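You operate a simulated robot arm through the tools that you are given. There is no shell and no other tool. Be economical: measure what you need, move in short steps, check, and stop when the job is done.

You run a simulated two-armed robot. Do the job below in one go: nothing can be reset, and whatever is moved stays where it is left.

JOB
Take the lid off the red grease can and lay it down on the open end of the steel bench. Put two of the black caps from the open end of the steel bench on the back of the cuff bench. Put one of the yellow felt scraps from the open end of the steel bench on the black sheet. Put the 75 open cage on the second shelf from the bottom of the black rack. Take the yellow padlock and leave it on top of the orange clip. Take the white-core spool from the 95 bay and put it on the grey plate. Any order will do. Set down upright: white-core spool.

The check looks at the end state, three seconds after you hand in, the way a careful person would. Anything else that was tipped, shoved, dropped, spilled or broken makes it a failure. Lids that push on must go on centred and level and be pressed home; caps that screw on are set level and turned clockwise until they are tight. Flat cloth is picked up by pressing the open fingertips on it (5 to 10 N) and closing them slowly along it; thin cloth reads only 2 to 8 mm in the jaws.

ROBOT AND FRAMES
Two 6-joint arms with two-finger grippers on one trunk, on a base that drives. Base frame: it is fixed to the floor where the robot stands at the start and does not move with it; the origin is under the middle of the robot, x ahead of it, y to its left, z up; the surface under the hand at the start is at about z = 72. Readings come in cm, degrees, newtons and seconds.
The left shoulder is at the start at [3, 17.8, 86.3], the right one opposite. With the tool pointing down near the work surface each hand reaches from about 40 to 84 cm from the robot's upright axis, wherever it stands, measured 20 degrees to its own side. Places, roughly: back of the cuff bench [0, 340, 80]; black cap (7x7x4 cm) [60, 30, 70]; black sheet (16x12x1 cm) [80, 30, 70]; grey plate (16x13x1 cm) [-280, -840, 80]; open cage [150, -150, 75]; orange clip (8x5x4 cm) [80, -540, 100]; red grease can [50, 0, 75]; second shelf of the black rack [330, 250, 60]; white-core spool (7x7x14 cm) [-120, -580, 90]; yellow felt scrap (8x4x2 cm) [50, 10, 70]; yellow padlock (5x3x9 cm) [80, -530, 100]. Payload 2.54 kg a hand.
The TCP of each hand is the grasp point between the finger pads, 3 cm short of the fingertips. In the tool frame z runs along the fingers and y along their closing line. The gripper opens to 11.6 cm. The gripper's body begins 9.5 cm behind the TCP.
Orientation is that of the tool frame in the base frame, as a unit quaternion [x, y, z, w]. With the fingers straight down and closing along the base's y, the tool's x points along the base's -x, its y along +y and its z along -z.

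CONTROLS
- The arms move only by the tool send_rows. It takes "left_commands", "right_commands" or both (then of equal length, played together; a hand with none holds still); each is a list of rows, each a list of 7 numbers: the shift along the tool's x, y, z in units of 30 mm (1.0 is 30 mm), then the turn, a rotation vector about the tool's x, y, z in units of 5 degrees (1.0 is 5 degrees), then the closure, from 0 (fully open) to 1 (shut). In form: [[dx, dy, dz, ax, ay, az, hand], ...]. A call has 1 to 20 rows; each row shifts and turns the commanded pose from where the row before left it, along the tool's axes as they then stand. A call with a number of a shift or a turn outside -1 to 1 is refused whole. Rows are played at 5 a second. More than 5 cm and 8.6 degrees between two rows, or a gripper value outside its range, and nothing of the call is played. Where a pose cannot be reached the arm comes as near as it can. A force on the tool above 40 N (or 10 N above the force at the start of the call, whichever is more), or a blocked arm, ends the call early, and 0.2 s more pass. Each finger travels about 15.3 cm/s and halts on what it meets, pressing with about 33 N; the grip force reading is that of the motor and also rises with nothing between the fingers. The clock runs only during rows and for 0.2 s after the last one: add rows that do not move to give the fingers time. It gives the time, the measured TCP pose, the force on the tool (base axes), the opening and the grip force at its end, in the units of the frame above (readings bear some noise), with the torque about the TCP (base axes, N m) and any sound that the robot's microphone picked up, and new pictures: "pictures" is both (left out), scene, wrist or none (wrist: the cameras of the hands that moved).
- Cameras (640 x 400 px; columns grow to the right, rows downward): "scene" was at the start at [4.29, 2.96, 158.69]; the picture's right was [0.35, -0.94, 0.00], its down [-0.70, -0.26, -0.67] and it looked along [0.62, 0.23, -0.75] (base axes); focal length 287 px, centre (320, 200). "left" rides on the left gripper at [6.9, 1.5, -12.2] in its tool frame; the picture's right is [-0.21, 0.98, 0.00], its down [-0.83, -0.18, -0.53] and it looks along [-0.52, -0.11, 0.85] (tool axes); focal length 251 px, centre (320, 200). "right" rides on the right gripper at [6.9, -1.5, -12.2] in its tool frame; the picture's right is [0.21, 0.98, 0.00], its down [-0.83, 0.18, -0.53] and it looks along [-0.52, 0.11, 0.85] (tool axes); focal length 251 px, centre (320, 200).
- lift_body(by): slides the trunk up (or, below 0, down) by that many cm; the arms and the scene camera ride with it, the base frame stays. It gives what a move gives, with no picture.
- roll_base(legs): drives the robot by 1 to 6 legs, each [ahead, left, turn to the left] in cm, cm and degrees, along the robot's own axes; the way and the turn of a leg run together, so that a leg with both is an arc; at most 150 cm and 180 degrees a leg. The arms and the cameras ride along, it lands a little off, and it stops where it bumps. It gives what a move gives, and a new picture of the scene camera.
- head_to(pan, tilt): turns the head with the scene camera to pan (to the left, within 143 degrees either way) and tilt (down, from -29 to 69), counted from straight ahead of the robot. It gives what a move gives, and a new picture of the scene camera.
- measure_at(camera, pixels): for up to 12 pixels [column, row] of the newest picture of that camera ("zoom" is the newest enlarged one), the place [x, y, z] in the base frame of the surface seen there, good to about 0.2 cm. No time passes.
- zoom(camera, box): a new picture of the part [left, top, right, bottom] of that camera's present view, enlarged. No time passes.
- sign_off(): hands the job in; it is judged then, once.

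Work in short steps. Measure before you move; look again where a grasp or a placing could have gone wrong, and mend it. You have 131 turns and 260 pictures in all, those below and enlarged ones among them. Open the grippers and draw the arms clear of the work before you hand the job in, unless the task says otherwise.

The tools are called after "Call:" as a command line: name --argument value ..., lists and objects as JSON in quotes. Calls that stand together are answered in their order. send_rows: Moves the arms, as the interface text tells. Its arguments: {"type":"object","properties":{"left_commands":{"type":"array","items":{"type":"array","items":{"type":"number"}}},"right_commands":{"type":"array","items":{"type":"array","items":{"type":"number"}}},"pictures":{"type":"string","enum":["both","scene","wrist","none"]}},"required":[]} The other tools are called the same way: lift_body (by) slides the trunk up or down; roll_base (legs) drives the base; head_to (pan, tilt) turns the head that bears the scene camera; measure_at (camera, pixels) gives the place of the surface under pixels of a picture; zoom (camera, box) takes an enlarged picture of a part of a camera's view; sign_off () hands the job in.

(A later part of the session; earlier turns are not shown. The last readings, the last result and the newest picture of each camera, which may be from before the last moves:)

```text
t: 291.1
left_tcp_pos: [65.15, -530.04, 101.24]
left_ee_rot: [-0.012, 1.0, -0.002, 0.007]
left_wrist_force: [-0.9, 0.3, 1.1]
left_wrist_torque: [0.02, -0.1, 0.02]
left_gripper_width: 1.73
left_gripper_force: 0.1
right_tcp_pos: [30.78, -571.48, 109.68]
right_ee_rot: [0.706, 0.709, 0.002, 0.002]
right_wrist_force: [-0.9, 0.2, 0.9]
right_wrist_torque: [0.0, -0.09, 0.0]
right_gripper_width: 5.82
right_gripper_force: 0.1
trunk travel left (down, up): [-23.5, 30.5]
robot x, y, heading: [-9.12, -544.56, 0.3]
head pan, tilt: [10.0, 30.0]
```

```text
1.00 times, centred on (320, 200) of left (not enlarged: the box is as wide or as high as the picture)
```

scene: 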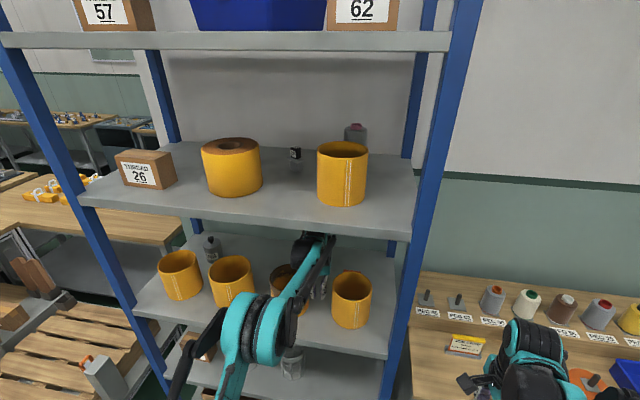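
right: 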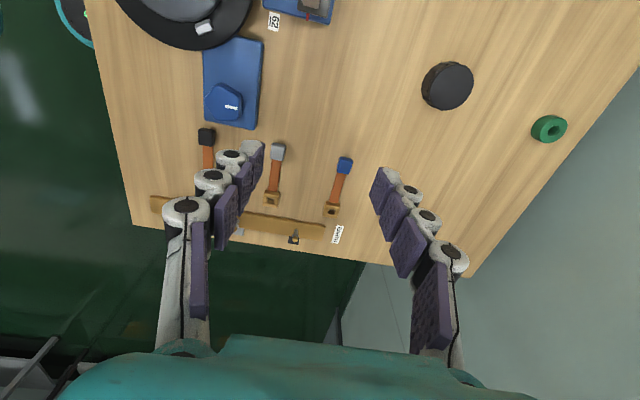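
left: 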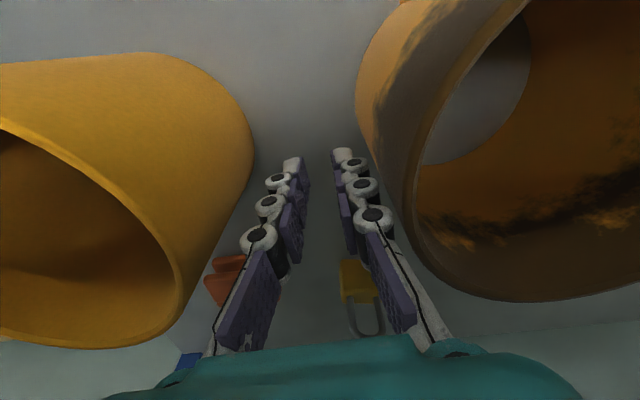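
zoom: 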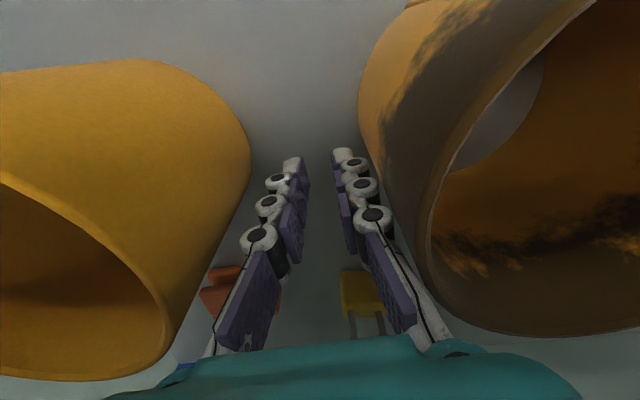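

Nothing has shifted. I tilt the hand 15° forward (fingers pointing ahead-down) so that wrist and forearm stay lower and further out, and extend.

Call:
send_rows --left_commands '[[0, 0, -0.3, 0, -1, 0, 0.85], [0, 0, -0.1, 0, -1, 0, 0.85], [-0.2, 0, 0, 0, -1, 0, 0.85], [-0.5, 0, 0, 0, 0, 0, 0.85], [-0.5, 0, 0, 0, 0, 0, 0.85], [0, 0, 0, 0, 0, 0, 0.85]]' --pictures "both"

```text
t: 292.4
left_tcp_pos: [68.7, -529.84, 103.12]
left_ee_rot: [-0.011, 0.991, 0.0, 0.135]
left_wrist_force: [-0.5, 0.2, 0.6]
left_wrist_torque: [0.02, 0.02, -0.02]
left_gripper_width: 1.73
left_gripper_force: 0.0
right_tcp_pos: [31.07, -571.57, 109.56]
right_ee_rot: [0.706, 0.709, 0.001, 0.002]
right_wrist_force: [0.7, 0.3, 0.9]
right_wrist_torque: [-0.01, -0.02, 0.01]
right_gripper_width: 5.8
right_gripper_force: 0.0
trunk travel left (down, up): [-23.5, 30.5]
robot x, y, heading: [-9.03, -544.3, 0.4]
head pan, tilt: [10.0, 30.0]
```

scene: 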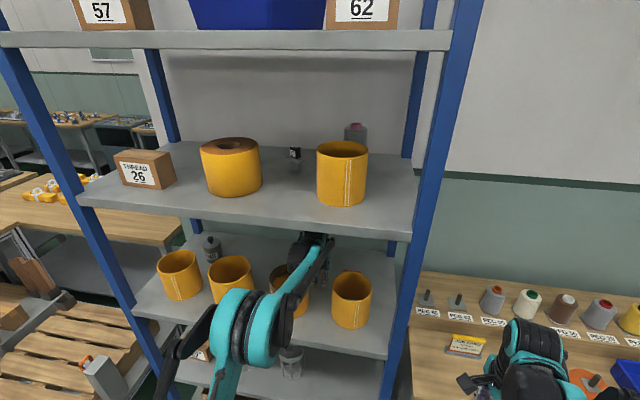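
left: 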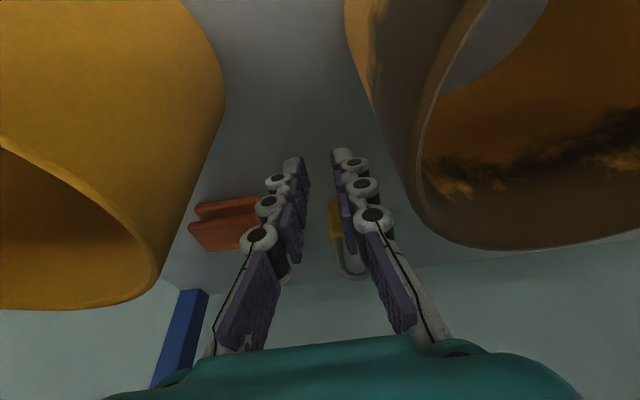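

Good. Extend 5 cm level to x≈74, then open to ~6.5 cm behind the rolls.

Call:
send_rows --left_commands '[[-0.6, 0.1, 0.16, 0, 0, 0, 0.85], [-0.6, 0.1, 0.16, 0, 0, 0, 0.85], [-0.5, 0.1, 0.13, 0, 0, 0, 0.85], [0, 0.1, 0, 0, 0, 0, 0.6], [0, 0, 0, 0, 0, 0, 0.44], [0, 0, 0, 0, 0, 0, 0.44], [0, 0, 0, 0, 0, 0, 0.44]]' --pictures "both"

```text
t: 294.1
left_tcp_pos: [73.91, -528.59, 103.15]
left_ee_rot: [-0.012, 0.991, -0.001, 0.135]
left_wrist_force: [0.0, -0.1, 0.6]
left_wrist_torque: [-0.01, -0.01, -0.03]
left_gripper_width: 6.52
left_gripper_force: 0.1
right_tcp_pos: [31.06, -571.72, 109.57]
right_ee_rot: [0.705, 0.709, 0.001, 0.0]
right_wrist_force: [-0.7, -0.3, 0.7]
right_wrist_torque: [0.0, 0.0, 0.02]
right_gripper_width: 5.8
right_gripper_force: 0.2
trunk travel left (down, up): [-23.5, 30.5]
robot x, y, heading: [-9.13, -544.66, 0.2]
head pan, tilt: [10.0, 30.0]
```

scene: 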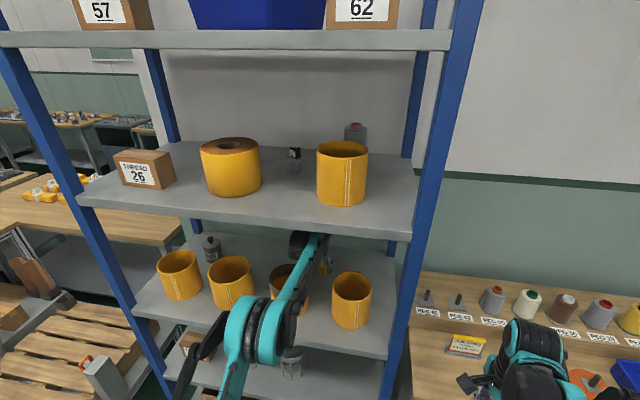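
left: 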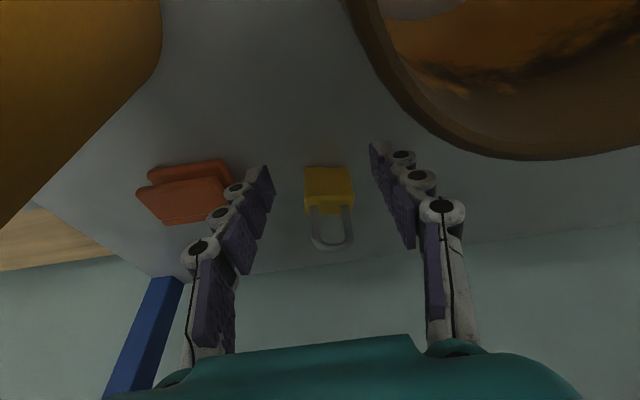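

The padlock is centred between the open fingers at (328,190); the clip at (185,190). Measure both.

Call:
measure_at --camera "left" --pixels '[[328, 175], [309, 190], [350, 190], [328, 208], [332, 245], [195, 168], [180, 195], [225, 195], [140, 195], [185, 218], [150, 178], [200, 180]]'

Call:
zoom --camera "left" --box '[110, 130, 370, 270]'

```text
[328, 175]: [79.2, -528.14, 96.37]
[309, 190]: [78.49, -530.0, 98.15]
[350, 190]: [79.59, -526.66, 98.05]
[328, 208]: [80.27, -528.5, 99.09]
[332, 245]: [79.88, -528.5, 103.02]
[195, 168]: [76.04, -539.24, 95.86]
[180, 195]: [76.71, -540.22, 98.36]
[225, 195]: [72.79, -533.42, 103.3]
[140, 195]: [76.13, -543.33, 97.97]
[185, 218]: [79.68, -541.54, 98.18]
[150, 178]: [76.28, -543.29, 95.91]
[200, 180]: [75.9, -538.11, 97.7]
```

```text
2.46 times, centred on (240, 200) of left
```

zoom: 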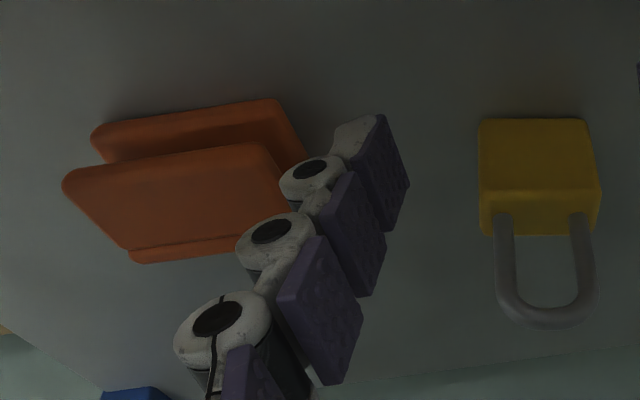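

Padlock body: centre (80,-528.4), z 95–99. Clip: flat top z≈98.2, centre ≈(78.2,-539.7). Check forearm height before driving 3 cm ahead.

Call:
measure_at --camera "scene" --pixels '[[305, 270], [298, 285], [290, 300], [280, 300], [312, 240], [260, 300], [325, 240]]'

```text
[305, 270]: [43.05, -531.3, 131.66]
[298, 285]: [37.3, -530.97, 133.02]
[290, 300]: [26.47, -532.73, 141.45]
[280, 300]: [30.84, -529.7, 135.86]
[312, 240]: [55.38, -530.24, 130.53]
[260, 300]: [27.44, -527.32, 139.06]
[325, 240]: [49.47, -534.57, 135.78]
```

The rod reaches 135.8 at the lip, so I lower the trunk 2 cm before driving 3 cm ahead.

Call:
lift_body --by -2

Call:
roll_base --legs '[[3.5, 0, 0]]'

Call:
zoom --camera "left" --box '[0, 0, 640, 400]'

Call:
measure_at --camera "scene" --pixels '[[325, 245], [325, 250], [320, 255], [305, 270]]'

```text
t: 294.7
left_tcp_pos: [73.96, -528.46, 101.1]
left_ee_rot: [-0.012, 0.991, 0.0, 0.136]
left_wrist_force: [-1.1, 0.7, -0.2]
left_wrist_torque: [-0.01, 0.0, 0.02]
left_gripper_width: 6.49
left_gripper_force: 0.1
right_tcp_pos: [31.07, -571.64, 107.47]
right_ee_rot: [0.706, 0.709, 0.001, 0.001]
right_wrist_force: [0.5, 0.6, 0.2]
right_wrist_torque: [0.0, 0.02, -0.01]
right_gripper_width: 5.82
right_gripper_force: 0.0
trunk travel left (down, up): [-21.5, 32.5]
robot x, y, heading: [-9.16, -545.1, 0.4]
head pan, tilt: [10.0, 30.0]
```

```text
t: 295.6
left_tcp_pos: [77.44, -528.39, 100.99]
left_ee_rot: [-0.012, 0.991, 0.0, 0.135]
left_wrist_force: [-0.1, 0.5, -0.4]
left_wrist_torque: [0.04, 0.06, 0.02]
left_gripper_width: 6.51
left_gripper_force: 0.1
right_tcp_pos: [34.68, -571.59, 107.33]
right_ee_rot: [0.705, 0.709, 0.0, 0.001]
right_wrist_force: [-0.1, 0.1, -0.6]
right_wrist_torque: [-0.02, 0.07, 0.03]
right_gripper_width: 5.8
right_gripper_force: 0.1
trunk travel left (down, up): [-21.5, 32.5]
robot x, y, heading: [-5.58, -545.01, 0.3]
head pan, tilt: [10.0, 30.0]
```

scene: 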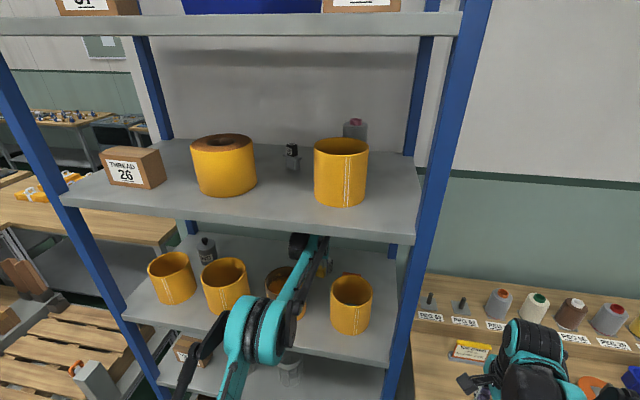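

```text
1.00 times, centred on (320, 200) of left (not enlarged: the box is as wide or as high as the picture)
```

zoom: 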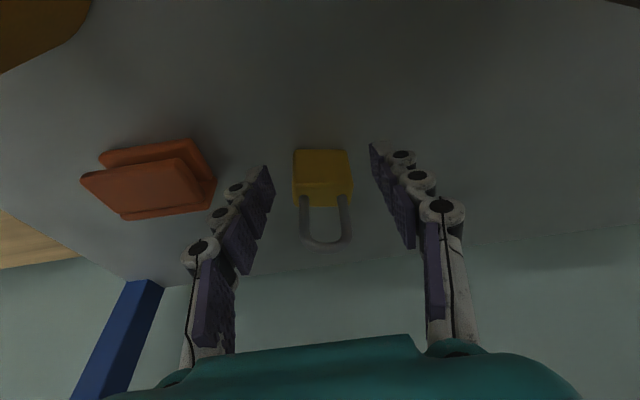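

```text
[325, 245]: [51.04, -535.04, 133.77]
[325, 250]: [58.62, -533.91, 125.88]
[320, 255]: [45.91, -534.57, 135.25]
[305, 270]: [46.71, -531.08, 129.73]
```

Clear (133.8 at the lip). Now the clip is fully visible; measure its corners and the padlock.

Call:
measure_at --camera "zoom" --pixels '[[88, 180], [178, 163], [126, 213], [205, 200], [145, 190], [165, 145], [210, 180], [322, 160], [322, 185], [298, 195], [349, 195], [322, 202]]'

```text
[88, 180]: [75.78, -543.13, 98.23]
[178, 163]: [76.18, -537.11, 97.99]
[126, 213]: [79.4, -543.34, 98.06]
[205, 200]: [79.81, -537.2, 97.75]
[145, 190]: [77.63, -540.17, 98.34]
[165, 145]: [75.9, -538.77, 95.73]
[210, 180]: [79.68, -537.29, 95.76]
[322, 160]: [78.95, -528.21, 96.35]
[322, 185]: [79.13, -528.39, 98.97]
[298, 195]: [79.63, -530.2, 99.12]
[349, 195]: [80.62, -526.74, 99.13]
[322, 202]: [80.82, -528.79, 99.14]
```

Advance 2.6 cm and down 2 cm, then close on the padlock body.

Call:
send_rows --left_commands '[[-0.33, 0, 0.43, 0, 0, 0, 0.44], [-0.32, 0, 0.43, 0, 0, 0, 0.44], [0, 0, 0, 0, 0, 0, 0.44], [0, 0, 0, 0, 0, 0, 0.6], [0, 0, 0, 0, 0, 0, 0.65], [0, 0, 0, 0, 0, 0, 1], [0, 0, 0, 0, 0, 0, 1], [0, 0, 0, 0, 0, 0, 1]]' --pictures "wrist"

```text
t: 297.4
left_tcp_pos: [79.92, -528.47, 99.23]
left_ee_rot: [-0.012, 0.991, 0.001, 0.136]
left_wrist_force: [0.8, -0.5, 3.7]
left_wrist_torque: [-0.1, -0.05, -0.02]
left_gripper_width: 4.23
left_gripper_force: 32.7
right_tcp_pos: [34.65, -571.56, 107.7]
right_ee_rot: [0.706, 0.709, 0.001, 0.001]
right_wrist_force: [-0.3, -0.5, -0.3]
right_wrist_torque: [-0.03, 0.0, 0.01]
right_gripper_width: 5.8
right_gripper_force: 0.1
trunk travel left (down, up): [-21.5, 32.5]
robot x, y, heading: [-5.56, -544.77, 0.6]
head pan, tilt: [10.0, 30.0]
```

left: 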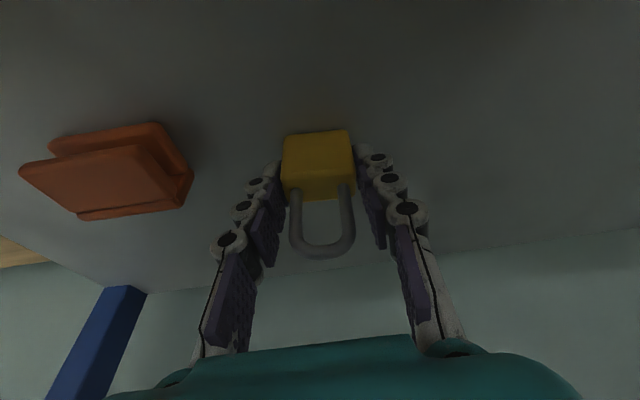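

Padlock held (4.2 cm). Lift 2 cm first, and check forearm clearance at the lip.

Call:
send_rows --left_commands '[[-0.09, 0, -0.32, 0, 0, 0, 1], [-0.09, 0, -0.32, 0, 0, 0, 1], [0, 0, 0, 0, 0, 0, 1]]' --pictures "both"

Call:
measure_at --camera "scene" --pixels '[[328, 235], [328, 242], [328, 248], [322, 255], [310, 240], [305, 265], [200, 222]]'

```text
t: 298.2
left_tcp_pos: [79.96, -528.21, 101.19]
left_ee_rot: [-0.012, 0.991, 0.0, 0.135]
left_wrist_force: [-0.2, 0.3, -1.0]
left_wrist_torque: [0.03, 0.03, -0.02]
left_gripper_width: 4.21
left_gripper_force: 32.1
right_tcp_pos: [34.68, -571.63, 107.5]
right_ee_rot: [0.705, 0.709, 0.0, 0.001]
right_wrist_force: [-0.8, -0.7, -0.5]
right_wrist_torque: [0.01, -0.01, -0.01]
right_gripper_width: 5.8
right_gripper_force: 0.1
trunk travel left (down, up): [-21.5, 32.5]
robot x, y, heading: [-5.39, -544.65, 0.5]
head pan, tilt: [10.0, 30.0]
```

scene: 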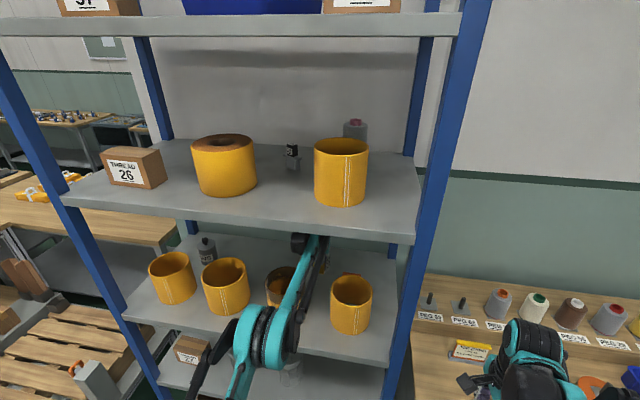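
left: 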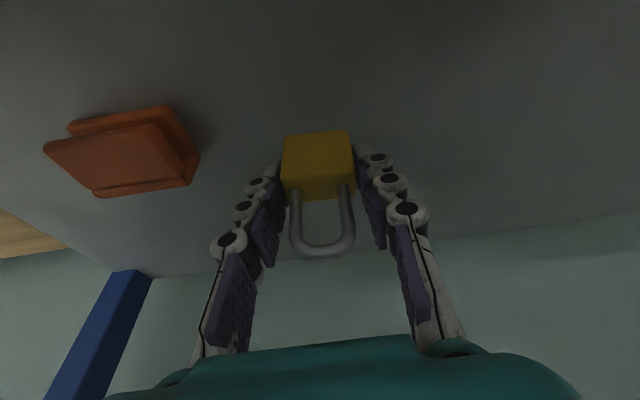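

```text
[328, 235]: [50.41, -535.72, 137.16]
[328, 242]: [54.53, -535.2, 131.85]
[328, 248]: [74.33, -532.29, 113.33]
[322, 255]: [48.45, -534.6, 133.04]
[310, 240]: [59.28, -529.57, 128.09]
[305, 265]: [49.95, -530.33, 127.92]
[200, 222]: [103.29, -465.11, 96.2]
```

Clear. Raise 2.6 cm more, then move 11.8 cm toward -y and 2.2 back, over the clip.

Call:
send_rows --left_commands '[[-0.11, 0, -0.42, 0, 0, 0, 1], [-0.11, 0, -0.42, 0, 0, 0, 1], [0.18, -0.65, -0.05, 0, 0, 0, 1], [0.18, -0.65, -0.05, 0, 0, 0, 1], [0.18, -0.65, -0.05, 0, 0, 0, 1], [0.18, -0.65, -0.05, 0, 0, 0, 1], [0, -0.65, 0, 0, 0, 0, 1], [0, -0.65, 0, 0, 0, 0, 1], [0, 0, 0, 0, 0, 0, 1]]' --pictures "both"

Call:
zoom --camera "left" --box '[200, 80, 440, 280]'

```text
t: 300.2
left_tcp_pos: [77.94, -540.15, 103.77]
left_ee_rot: [-0.012, 0.991, 0.0, 0.135]
left_wrist_force: [0.8, 0.2, -1.0]
left_wrist_torque: [0.01, 0.0, 0.02]
left_gripper_width: 4.21
left_gripper_force: 33.0
right_tcp_pos: [34.6, -571.54, 107.51]
right_ee_rot: [0.705, 0.709, 0.001, 0.001]
right_wrist_force: [-0.5, 0.1, -0.1]
right_wrist_torque: [-0.03, -0.01, -0.01]
right_gripper_width: 5.79
right_gripper_force: 0.1
trunk travel left (down, up): [-21.5, 32.5]
robot x, y, heading: [-5.6, -544.78, 0.3]
head pan, tilt: [10.0, 30.0]
```

scene: 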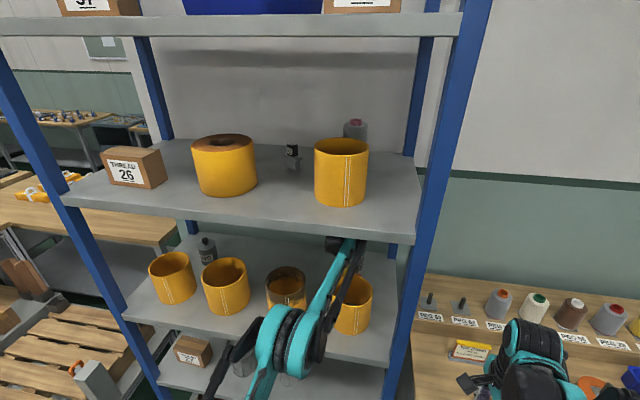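
left: 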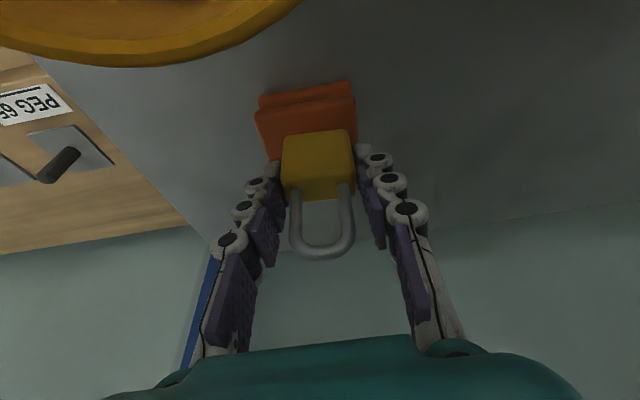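

```text
2.00 times, centred on (320, 180) of left
```

zoom: 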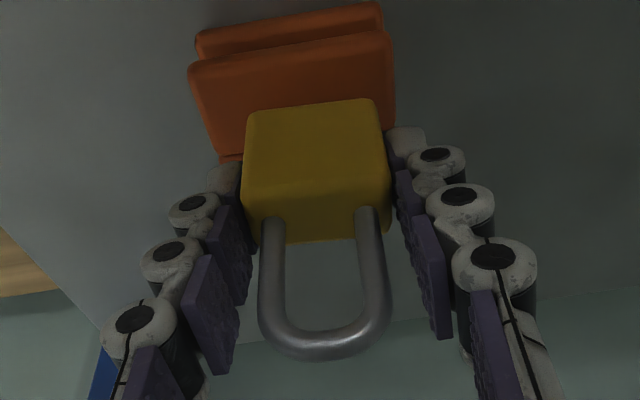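

Measure padlock front/edges against the clip's top here.

Call:
measure_at --camera "zoom" --pixels '[[255, 125], [370, 115], [315, 110], [250, 190], [200, 75], [385, 45], [230, 145], [290, 75], [312, 200]]'

```text
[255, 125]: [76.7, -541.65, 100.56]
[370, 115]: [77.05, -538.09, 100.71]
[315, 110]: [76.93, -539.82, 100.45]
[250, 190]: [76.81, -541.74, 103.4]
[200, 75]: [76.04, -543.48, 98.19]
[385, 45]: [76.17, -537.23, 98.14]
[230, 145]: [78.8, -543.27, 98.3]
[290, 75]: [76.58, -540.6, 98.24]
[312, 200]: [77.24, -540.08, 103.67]
```

Well centred over the clip. Lower ~1.3 cm, creeping to contact.

Call:
send_rows --left_commands '[[0.05, 0, 0.2, 0, 0, 0, 1], [0.025, 0, 0.1, 0, 0, 0, 1], [0.015, 0, 0.05, 0, 0, 0, 1], [0.015, 0, 0.05, 0, 0, 0, 1], [0, 0, 0, 0, 0, 0, 1]]' --pictures "none"

```text
t: 301.4
left_tcp_pos: [77.94, -540.12, 102.59]
left_ee_rot: [-0.012, 0.991, 0.0, 0.135]
left_wrist_force: [0.0, -0.5, -0.3]
left_wrist_torque: [-0.07, 0.01, -0.02]
left_gripper_width: 4.19
left_gripper_force: 32.8
right_tcp_pos: [34.57, -571.67, 107.42]
right_ee_rot: [0.705, 0.709, 0.001, 0.001]
right_wrist_force: [-0.4, 0.2, 0.1]
right_wrist_torque: [-0.01, 0.0, -0.04]
right_gripper_width: 5.79
right_gripper_force: 0.1
trunk travel left (down, up): [-21.5, 32.5]
robot x, y, heading: [-5.59, -544.62, 0.5]
head pan, tilt: [10.0, 30.0]
```

Call:
send_rows --left_commands '[[0.01, 0, 0.035, 0, 0, 0, 1], [0.01, 0, 0.035, 0, 0, 0, 1], [0, 0, 0, 0, 0, 0, 1]]' --pictures "wrist"

```text
t: 302.2
left_tcp_pos: [77.98, -540.25, 102.54]
left_ee_rot: [-0.012, 0.991, 0.0, 0.137]
left_wrist_force: [1.8, 0.2, 14.9]
left_wrist_torque: [-0.07, -0.12, -0.07]
left_gripper_width: 4.15
left_gripper_force: 32.3
right_tcp_pos: [34.52, -571.55, 107.6]
right_ee_rot: [0.705, 0.709, 0.002, 0.001]
right_wrist_force: [0.0, -0.1, -1.2]
right_wrist_torque: [-0.03, 0.01, 0.04]
right_gripper_width: 5.81
right_gripper_force: 0.1
trunk travel left (down, up): [-21.5, 32.5]
robot x, y, heading: [-5.31, -544.83, 0.4]
head pan, tilt: [10.0, 30.0]
```

left: 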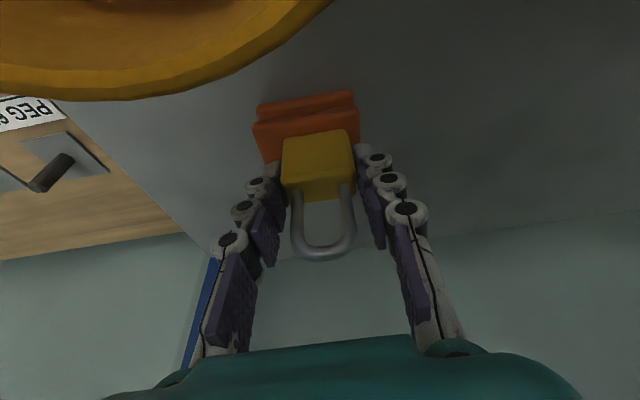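

Contact. Relieve, open slightly, back off 4 cm, and look.

Call:
send_rows --left_commands '[[-0.01, 0, -0.03, 0, 0, 0, 1], [0, 0, 0, 0, 0, 0, 0.58], [0, 0, 0, 0, 0, 0, 0.52], [0, 0, 0, 0, 0, 0, 0.5], [0.3, 0, -0.1, 0, 0, 0, 0.5], [0.4, 0, -0.13, 0, 0, 0, 0.5], [0.5, 0, -0.15, 0, 0, 0, 0.5], [0, 0, 0, 0, 0, 0, 0.5]]' --pictures "wrist"

```text
t: 304.0
left_tcp_pos: [74.25, -540.11, 102.7]
left_ee_rot: [-0.012, 0.991, 0.0, 0.136]
left_wrist_force: [0.5, 0.0, 0.0]
left_wrist_torque: [0.01, 0.0, 0.05]
left_gripper_width: 5.81
left_gripper_force: 0.0
right_tcp_pos: [34.62, -571.59, 107.56]
right_ee_rot: [0.705, 0.709, 0.0, 0.0]
right_wrist_force: [-0.4, 0.3, 0.1]
right_wrist_torque: [0.01, 0.0, -0.01]
right_gripper_width: 5.81
right_gripper_force: 0.1
trunk travel left (down, up): [-21.5, 32.5]
robot x, y, heading: [-5.55, -544.41, 0.3]
head pan, tilt: [10.0, 30.0]
```

left: 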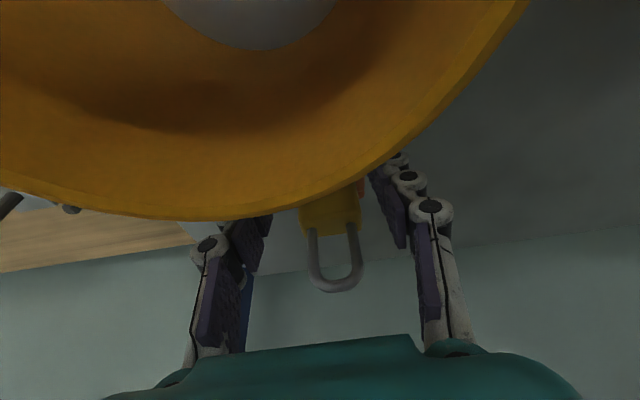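

The padlock stands on the clip. Close the fingers, shift to the gap centre (y -530.7), then back the base straight out.

Call:
send_rows --left_commands '[[0, 0, 0, 0, 0, 0, 0.85], [0, 0, 0, 0, 0, 0, 0.85], [0, 0.7, 0, 0, 0, 0, 0.85], [0, 0.8, 0, 0, 0, 0, 0.85], [0, 0.8, 0, 0, 0, 0, 0.85], [0, 0.82, 0, 0, 0, 0, 0.85], [0, 0, 0, 0, 0, 0, 0.85]]' --pictures "both"

```text
t: 305.6
left_tcp_pos: [73.95, -530.87, 102.62]
left_ee_rot: [-0.012, 0.991, 0.0, 0.136]
left_wrist_force: [-0.2, -0.2, -0.1]
left_wrist_torque: [0.01, -0.02, 0.01]
left_gripper_width: 1.74
left_gripper_force: 0.2
right_tcp_pos: [34.67, -571.73, 107.46]
right_ee_rot: [0.705, 0.709, 0.002, 0.001]
right_wrist_force: [-0.3, 0.0, 1.5]
right_wrist_torque: [-0.01, 0.0, 0.01]
right_gripper_width: 5.8
right_gripper_force: 0.1
trunk travel left (down, up): [-21.5, 32.5]
robot x, y, heading: [-6.02, -544.99, 0.4]
head pan, tilt: [10.0, 30.0]
```

scene: 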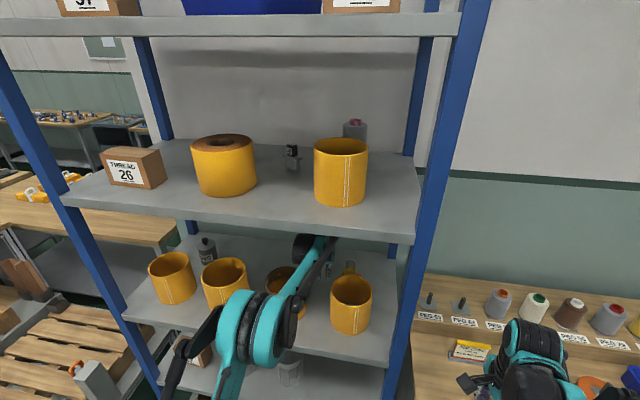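
left: 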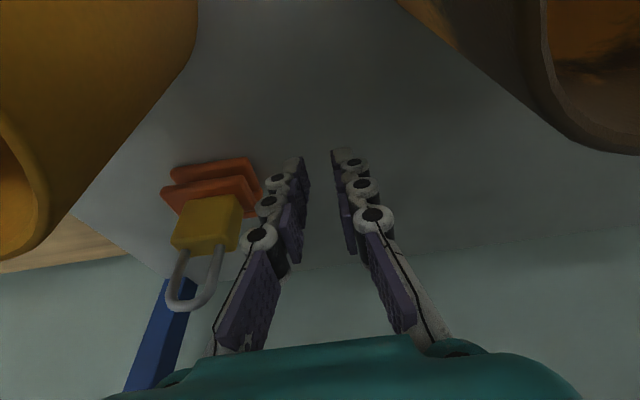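

Padlock rests on the clip at (205,230). Back out 27 cm straight.

Call:
roll_base --legs '[[-28, 0, 0]]'

Call:
zoom --camera "scene" --box '[180, 190, 420, 330]'

```text
t: 307.5
left_tcp_pos: [46.14, -530.92, 102.8]
left_ee_rot: [-0.012, 0.991, 0.0, 0.136]
left_wrist_force: [0.1, 0.7, 0.7]
left_wrist_torque: [-0.02, -0.03, 0.03]
left_gripper_width: 1.76
left_gripper_force: 0.1
right_tcp_pos: [6.85, -571.76, 107.59]
right_ee_rot: [0.705, 0.709, 0.001, 0.001]
right_wrist_force: [0.7, -0.4, -1.3]
right_wrist_torque: [0.0, 0.01, -0.02]
right_gripper_width: 5.8
right_gripper_force: 0.0
trunk travel left (down, up): [-21.5, 32.5]
robot x, y, heading: [-33.38, -545.05, 0.5]
head pan, tilt: [10.0, 30.0]
```

scene: 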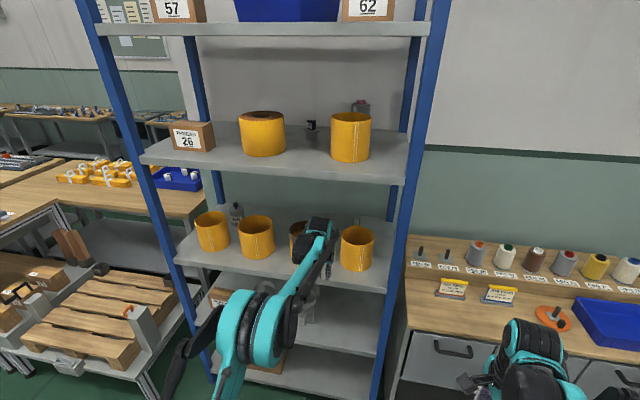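

```text
2.67 times, centred on (300, 260) of scene
```

zoom: 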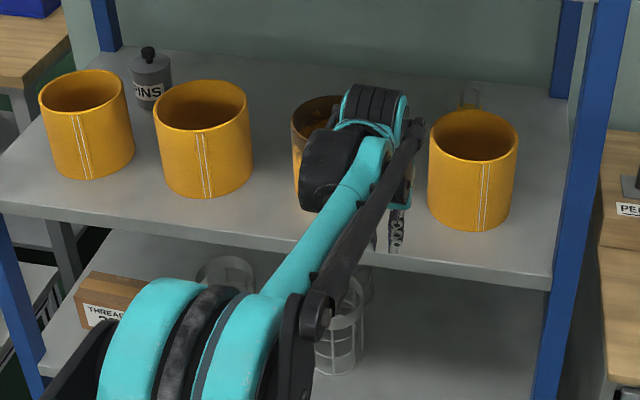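

Out safely; everything on the shelf is as before. Now I straighten and retract the left hand, raise the trunk, and turn round to the cart.

Call:
send_rows --left_commands '[[0.5, 0, 0, 0, 1, 0, 0.85], [0.5, 0, 0, 0, 1, 0, 0.85], [0.5, 0, 0, 0, 1, 0, 0.85], [1, 0, 0, 0, 0, 0, 0.5], [1, 0, 0, 0, 0, 0, 0.2], [1, 0, 0, 0, 0, 0, 0], [1, 0, 0, 0, 0, 0, 0], [1, 0, 0, 0, 0, 0, 0], [1, 0, 0, 0, 0, 0, 0]]' --pictures "none"

Call:
lift_body --by 10

Call:
roll_base --legs '[[10, -10, 0], [0, 0, 180]]'

Call:
head_to --pan 0 --tilt 40

```text
t: 309.5
left_tcp_pos: [23.74, -531.47, 101.71]
left_ee_rot: [-0.013, 1.0, -0.002, 0.005]
left_wrist_force: [0.1, -0.4, -0.4]
left_wrist_torque: [0.03, 0.0, 0.03]
left_gripper_width: 11.62
left_gripper_force: 0.2
right_tcp_pos: [6.88, -571.75, 107.59]
right_ee_rot: [0.704, 0.71, 0.001, 0.002]
right_wrist_force: [0.8, 0.0, -0.4]
right_wrist_torque: [-0.02, 0.01, 0.02]
right_gripper_width: 5.82
right_gripper_force: 0.1
trunk travel left (down, up): [-21.5, 32.5]
robot x, y, heading: [-33.04, -544.49, 0.5]
head pan, tilt: [10.0, 30.0]
```

```text
t: 310.9
left_tcp_pos: [23.85, -531.46, 111.73]
left_ee_rot: [-0.013, 1.0, -0.001, 0.005]
left_wrist_force: [1.3, 0.0, 0.5]
left_wrist_torque: [0.01, 0.01, -0.03]
left_gripper_width: 11.6
left_gripper_force: 0.1
right_tcp_pos: [6.89, -571.77, 117.37]
right_ee_rot: [0.705, 0.71, 0.001, 0.001]
right_wrist_force: [-0.2, 0.6, -0.3]
right_wrist_torque: [0.01, -0.03, 0.02]
right_gripper_width: 5.79
right_gripper_force: 0.0
trunk travel left (down, up): [-31.5, 22.5]
robot x, y, heading: [-32.88, -545.06, 0.5]
head pan, tilt: [10.0, 30.0]
```

```text
t: 319.7
left_tcp_pos: [-79.21, -571.89, 111.52]
left_ee_rot: [0.999, 0.047, -0.006, -0.001]
left_wrist_force: [-1.3, -0.2, -0.4]
left_wrist_torque: [-0.03, 0.02, -0.01]
left_gripper_width: 11.58
left_gripper_force: 0.1
right_tcp_pos: [-64.96, -530.76, 117.42]
right_ee_rot: [0.733, -0.68, -0.001, 0.002]
right_wrist_force: [0.3, -0.1, 0.1]
right_wrist_torque: [-0.03, 0.01, -0.03]
right_gripper_width: 5.8
right_gripper_force: 0.0
trunk travel left (down, up): [-31.5, 22.5]
robot x, y, heading: [-23.04, -555.06, -175.8]
head pan, tilt: [10.0, 30.0]
```

scene: 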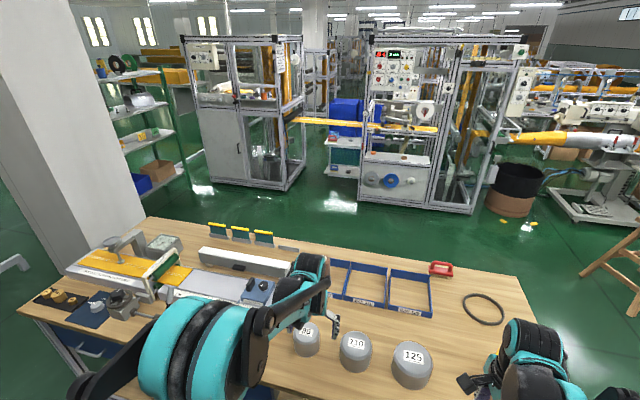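

```text
t: 320.4
left_tcp_pos: [-79.21, -572.06, 111.73]
left_ee_rot: [0.999, 0.047, -0.005, -0.001]
left_wrist_force: [0.2, 0.0, 0.8]
left_wrist_torque: [0.04, 0.02, 0.0]
left_gripper_width: 11.61
left_gripper_force: 0.0
right_tcp_pos: [-65.12, -530.71, 117.52]
right_ee_rot: [0.734, -0.68, -0.001, 0.002]
right_wrist_force: [0.3, 0.2, -0.7]
right_wrist_torque: [-0.02, 0.02, -0.01]
right_gripper_width: 5.82
right_gripper_force: 0.2
trunk travel left (down, up): [-31.5, 22.5]
robot x, y, heading: [-23.28, -554.75, -175.6]
head pan, tilt: [0.0, 40.0]
```

scene: 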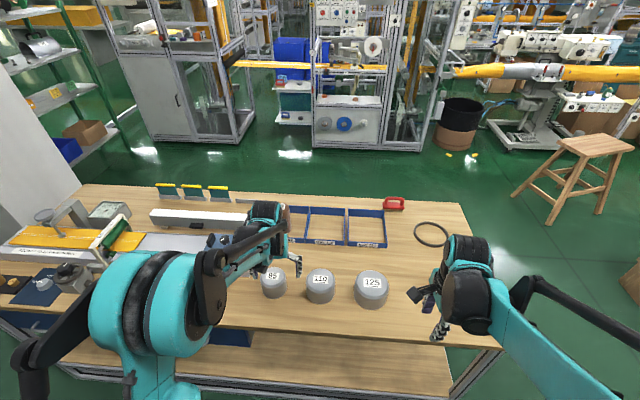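

The spool is behind the left wrist around (283,215). Zoom, correct heading.

Call:
roll_base --legs '[[0, -10, -4.4]]'

Call:
zoom --camera "scene" --box '[180, 160, 500, 340]'

Call:
zoom --camera "left" --box '[0, 0, 640, 400]'

```text
t: 321.5
left_tcp_pos: [-80.75, -557.63, 111.72]
left_ee_rot: [1.0, 0.009, -0.005, -0.001]
left_wrist_force: [0.2, 0.1, -0.5]
left_wrist_torque: [-0.07, 0.01, -0.04]
left_gripper_width: 11.61
left_gripper_force: 0.0
right_tcp_pos: [-63.32, -517.5, 117.51]
right_ee_rot: [-0.706, 0.708, 0.002, -0.001]
right_wrist_force: [-0.3, 0.6, -0.6]
right_wrist_torque: [-0.05, -0.02, 0.0]
right_gripper_width: 5.78
right_gripper_force: 0.1
trunk travel left (down, up): [-31.5, 22.5]
robot x, y, heading: [-23.23, -544.68, 179.9]
head pan, tilt: [0.0, 40.0]
```

scene: 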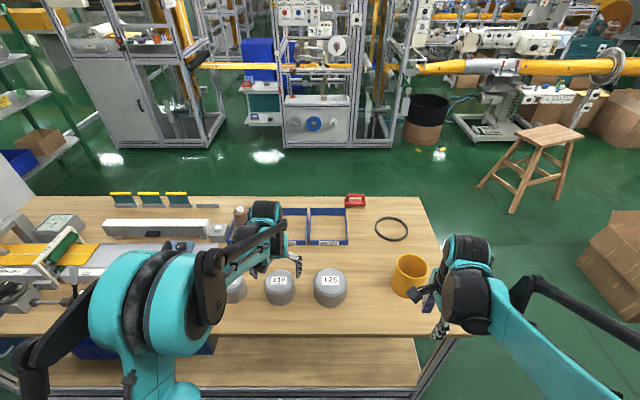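

```text
2.00 times, centred on (340, 250) of scene
```

zoom: 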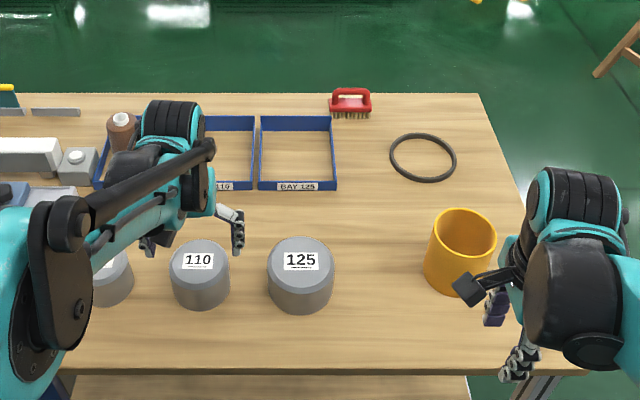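

```text
1.00 times, centred on (320, 200) of left (not enlarged: the box is as wide or as high as the picture)
```

zoom: 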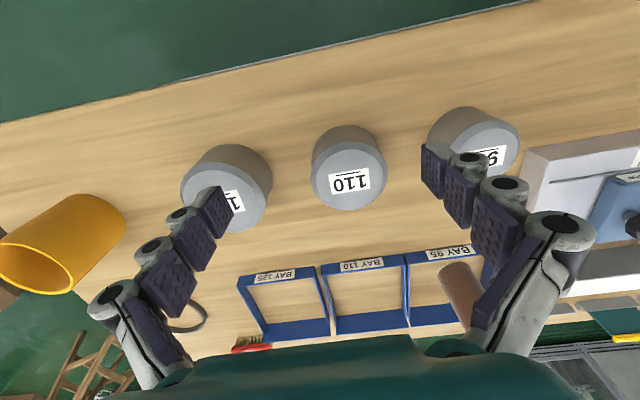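

The brown, white-core spool stands in BAY 95. Measure it and the bay.

Call:
measure_at --camera "zoom" --pixels '[[455, 270], [465, 300], [440, 255], [410, 290], [445, 325], [480, 145], [350, 165]]'

Call:
measure_at --camera "scene" --pixels '[[240, 210], [236, 218], [240, 225], [232, 242], [290, 238], [200, 300], [230, 290], [165, 230]]'

```text
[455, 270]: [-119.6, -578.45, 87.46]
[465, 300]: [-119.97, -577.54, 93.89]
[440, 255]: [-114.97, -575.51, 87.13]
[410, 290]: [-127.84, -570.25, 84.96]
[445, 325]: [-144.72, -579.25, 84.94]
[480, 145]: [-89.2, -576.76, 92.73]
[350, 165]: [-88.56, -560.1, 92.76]
```

```text
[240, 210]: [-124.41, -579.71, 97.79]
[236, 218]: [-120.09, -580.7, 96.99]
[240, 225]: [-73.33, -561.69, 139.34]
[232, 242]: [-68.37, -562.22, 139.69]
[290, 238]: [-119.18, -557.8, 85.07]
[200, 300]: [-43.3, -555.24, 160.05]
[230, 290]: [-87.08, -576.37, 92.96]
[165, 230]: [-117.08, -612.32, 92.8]
```

Spool centre ≈(-122.5,-579.3), top ~99, bay walls low (87.4). Strafe 21 left and go ahead 23.

Call:
roll_base --legs '[[0, 21, 0], [23, 0, 0]]'

Call:
send_rows --left_commands '[[-1, 0, 0.3, 0, 0, 0, 0.1], [-1, 0, 0.3, 0, 0, 0, 0.1], [-1, 0, 0.3, 0, 0, 0, 0.1], [0, 0, 0, 0, 0, 0, 0.1]]' --pictures "both"

```text
t: 324.5
left_tcp_pos: [-104.1, -578.38, 111.57]
left_ee_rot: [1.0, 0.006, -0.005, -0.002]
left_wrist_force: [-0.7, 0.3, 0.9]
left_wrist_torque: [-0.01, -0.01, 0.01]
left_gripper_width: 11.58
left_gripper_force: 0.1
right_tcp_pos: [-86.67, -538.39, 117.48]
right_ee_rot: [-0.706, 0.709, 0.0, -0.001]
right_wrist_force: [-0.6, 0.3, 0.4]
right_wrist_torque: [0.01, 0.0, 0.01]
right_gripper_width: 5.82
right_gripper_force: 0.0
trunk travel left (down, up): [-31.5, 22.5]
robot x, y, heading: [-47.12, -565.59, 179.8]
head pan, tilt: [0.0, 40.0]
```

scene: 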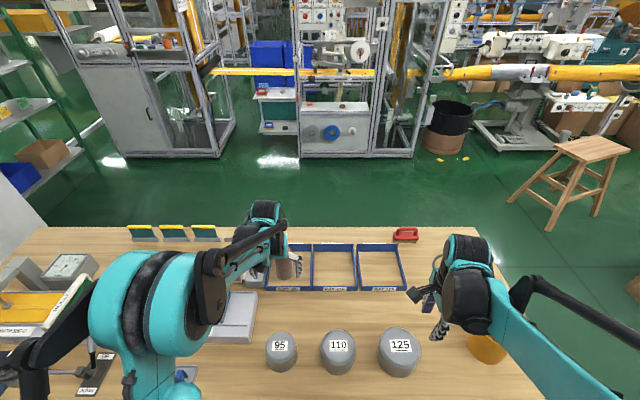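

```text
t: 325.5
left_tcp_pos: [-113.16, -578.35, 109.22]
left_ee_rot: [1.0, 0.006, -0.006, -0.002]
left_wrist_force: [0.2, 0.1, 0.6]
left_wrist_torque: [-0.01, 0.04, 0.0]
left_gripper_width: 10.46
left_gripper_force: 0.2
right_tcp_pos: [-86.62, -538.39, 117.51]
right_ee_rot: [-0.706, 0.708, 0.001, -0.001]
right_wrist_force: [-0.1, 0.2, -0.3]
right_wrist_torque: [0.03, 0.03, -0.02]
right_gripper_width: 5.79
right_gripper_force: 0.0
trunk travel left (down, up): [-31.5, 22.5]
robot x, y, heading: [-46.9, -565.69, 179.8]
head pan, tilt: [0.0, 40.0]
```

scene: 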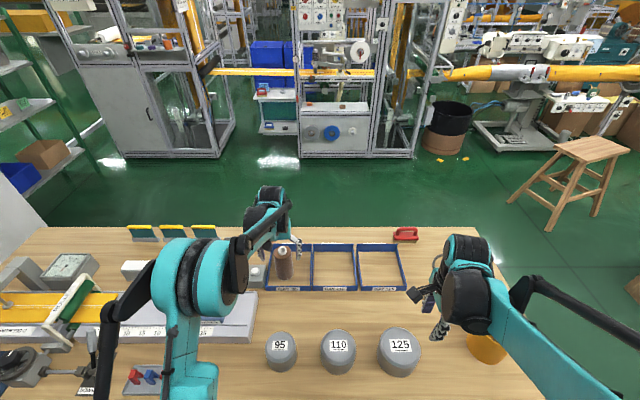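
left: 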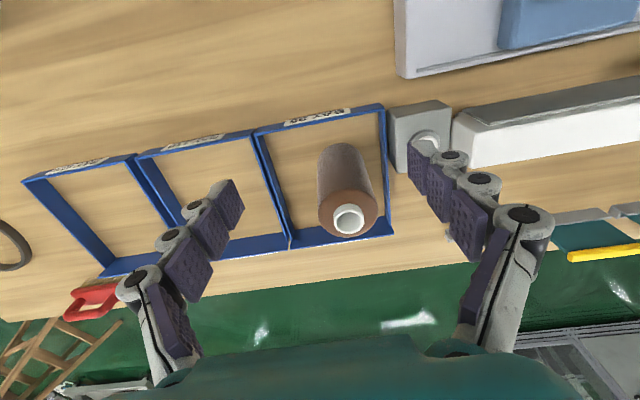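

The spool is at (348,210). Measure its top and neighbours.

Call:
measure_at --camera "left" --pixels '[[348, 219], [330, 205], [372, 208], [350, 198], [348, 233], [345, 165], [425, 135], [420, 170], [320, 190], [378, 185]]'

```text
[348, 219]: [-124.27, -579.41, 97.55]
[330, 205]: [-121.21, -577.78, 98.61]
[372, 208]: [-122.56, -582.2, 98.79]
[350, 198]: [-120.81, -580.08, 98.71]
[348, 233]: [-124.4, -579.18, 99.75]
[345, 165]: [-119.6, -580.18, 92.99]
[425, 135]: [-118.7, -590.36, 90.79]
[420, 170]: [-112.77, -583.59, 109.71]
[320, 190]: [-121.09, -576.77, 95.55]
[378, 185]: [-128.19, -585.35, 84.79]
```

Spool axis ≈(-122.8,-579.6), radius ~2.9. Move over it, then descend to z≈94.5 and close.

Call:
send_rows --left_commands '[[-0.8, 0.1, 0, 0, 0, 0, 0.25], [-0.8, 0.1, 0, 0, 0, 0, 0.25], [-0.8, 0.1, 0, 0, 0, 0, 0.25], [-0.8, 0.12, 0, 0, 0, 0, 0.25], [0, 0, 0.9, 0, 0, 0, 0.25], [0, 0, 0.9, 0, 0, 0, 0.25], [0, 0, 0, 0, 0, 0, 0.25]]' --pictures "wrist"

```text
t: 327.1
left_tcp_pos: [-122.72, -579.94, 103.7]
left_ee_rot: [1.0, 0.006, -0.005, -0.002]
left_wrist_force: [-0.4, -1.1, 0.5]
left_wrist_torque: [0.02, 0.0, 0.0]
left_gripper_width: 8.68
left_gripper_force: 0.0
right_tcp_pos: [-86.63, -538.34, 117.65]
right_ee_rot: [-0.705, 0.709, 0.001, -0.001]
right_wrist_force: [0.4, -0.8, 0.7]
right_wrist_torque: [0.0, 0.05, -0.03]
right_gripper_width: 5.8
right_gripper_force: 0.1
trunk travel left (down, up): [-31.5, 22.5]
robot x, y, heading: [-46.67, -565.6, 179.8]
head pan, tilt: [0.0, 40.0]
```

left: 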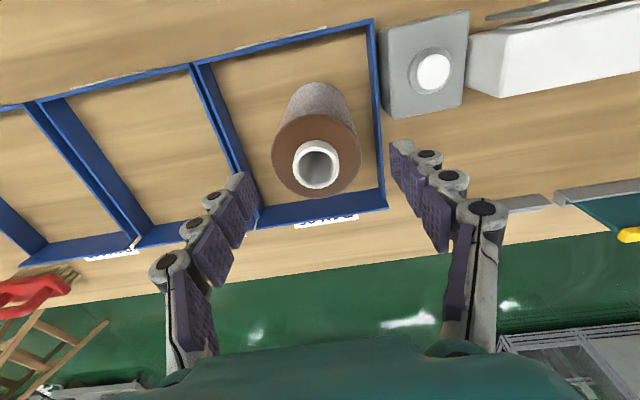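

Call:
measure_at --camera "left" --pixels '[[297, 165], [336, 162], [317, 143], [318, 187], [278, 150], [358, 150]]'

```text
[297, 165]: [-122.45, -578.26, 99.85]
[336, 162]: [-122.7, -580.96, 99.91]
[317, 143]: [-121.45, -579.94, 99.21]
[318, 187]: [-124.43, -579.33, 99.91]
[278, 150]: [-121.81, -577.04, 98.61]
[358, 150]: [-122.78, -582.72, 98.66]
```

Centred. Descend 9.2 cm and close.

Call:
send_rows --left_commands '[[0, -0.05, 0.9, 0, 0, 0, 0.25], [0, 0, 0.9, 0, 0, 0, 0.25], [0, 0, 0.9, 0, 0, 0, 0.25], [0, 0, 0.37, 0, 0, 0, 0.25], [0, 0, 0, 0, 0, 0, 0.4], [0, 0, 0, 0, 0, 0, 0.45], [0, 0, 0, 0, 0, 0, 1], [0, 0, 0, 0, 0, 0, 1], [0, 0, 0, 0, 0, 0, 1]]' --pictures "wrist"

```text
t: 329.1
left_tcp_pos: [-122.73, -579.5, 94.45]
left_ee_rot: [1.0, 0.006, -0.005, -0.002]
left_wrist_force: [-0.6, 3.1, 0.2]
left_wrist_torque: [0.24, 0.05, 0.0]
left_gripper_width: 6.8
left_gripper_force: 32.7
right_tcp_pos: [-86.79, -538.27, 117.49]
right_ee_rot: [-0.705, 0.71, 0.001, -0.001]
right_wrist_force: [0.1, -0.9, -1.1]
right_wrist_torque: [0.0, 0.03, -0.01]
right_gripper_width: 5.81
right_gripper_force: 0.1
trunk travel left (down, up): [-31.5, 22.5]
robot x, y, heading: [-46.62, -565.5, 179.5]
head pan, tilt: [0.0, 40.0]
```

left: 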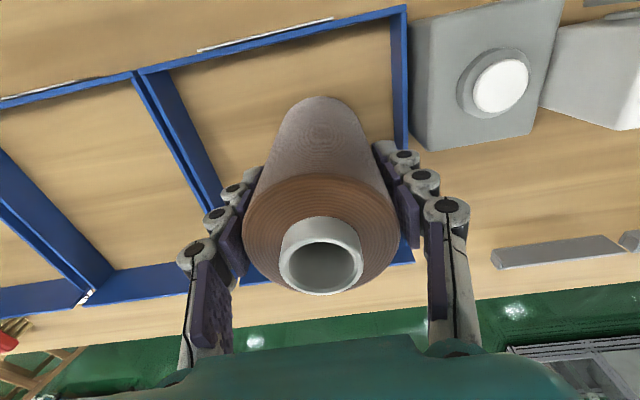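

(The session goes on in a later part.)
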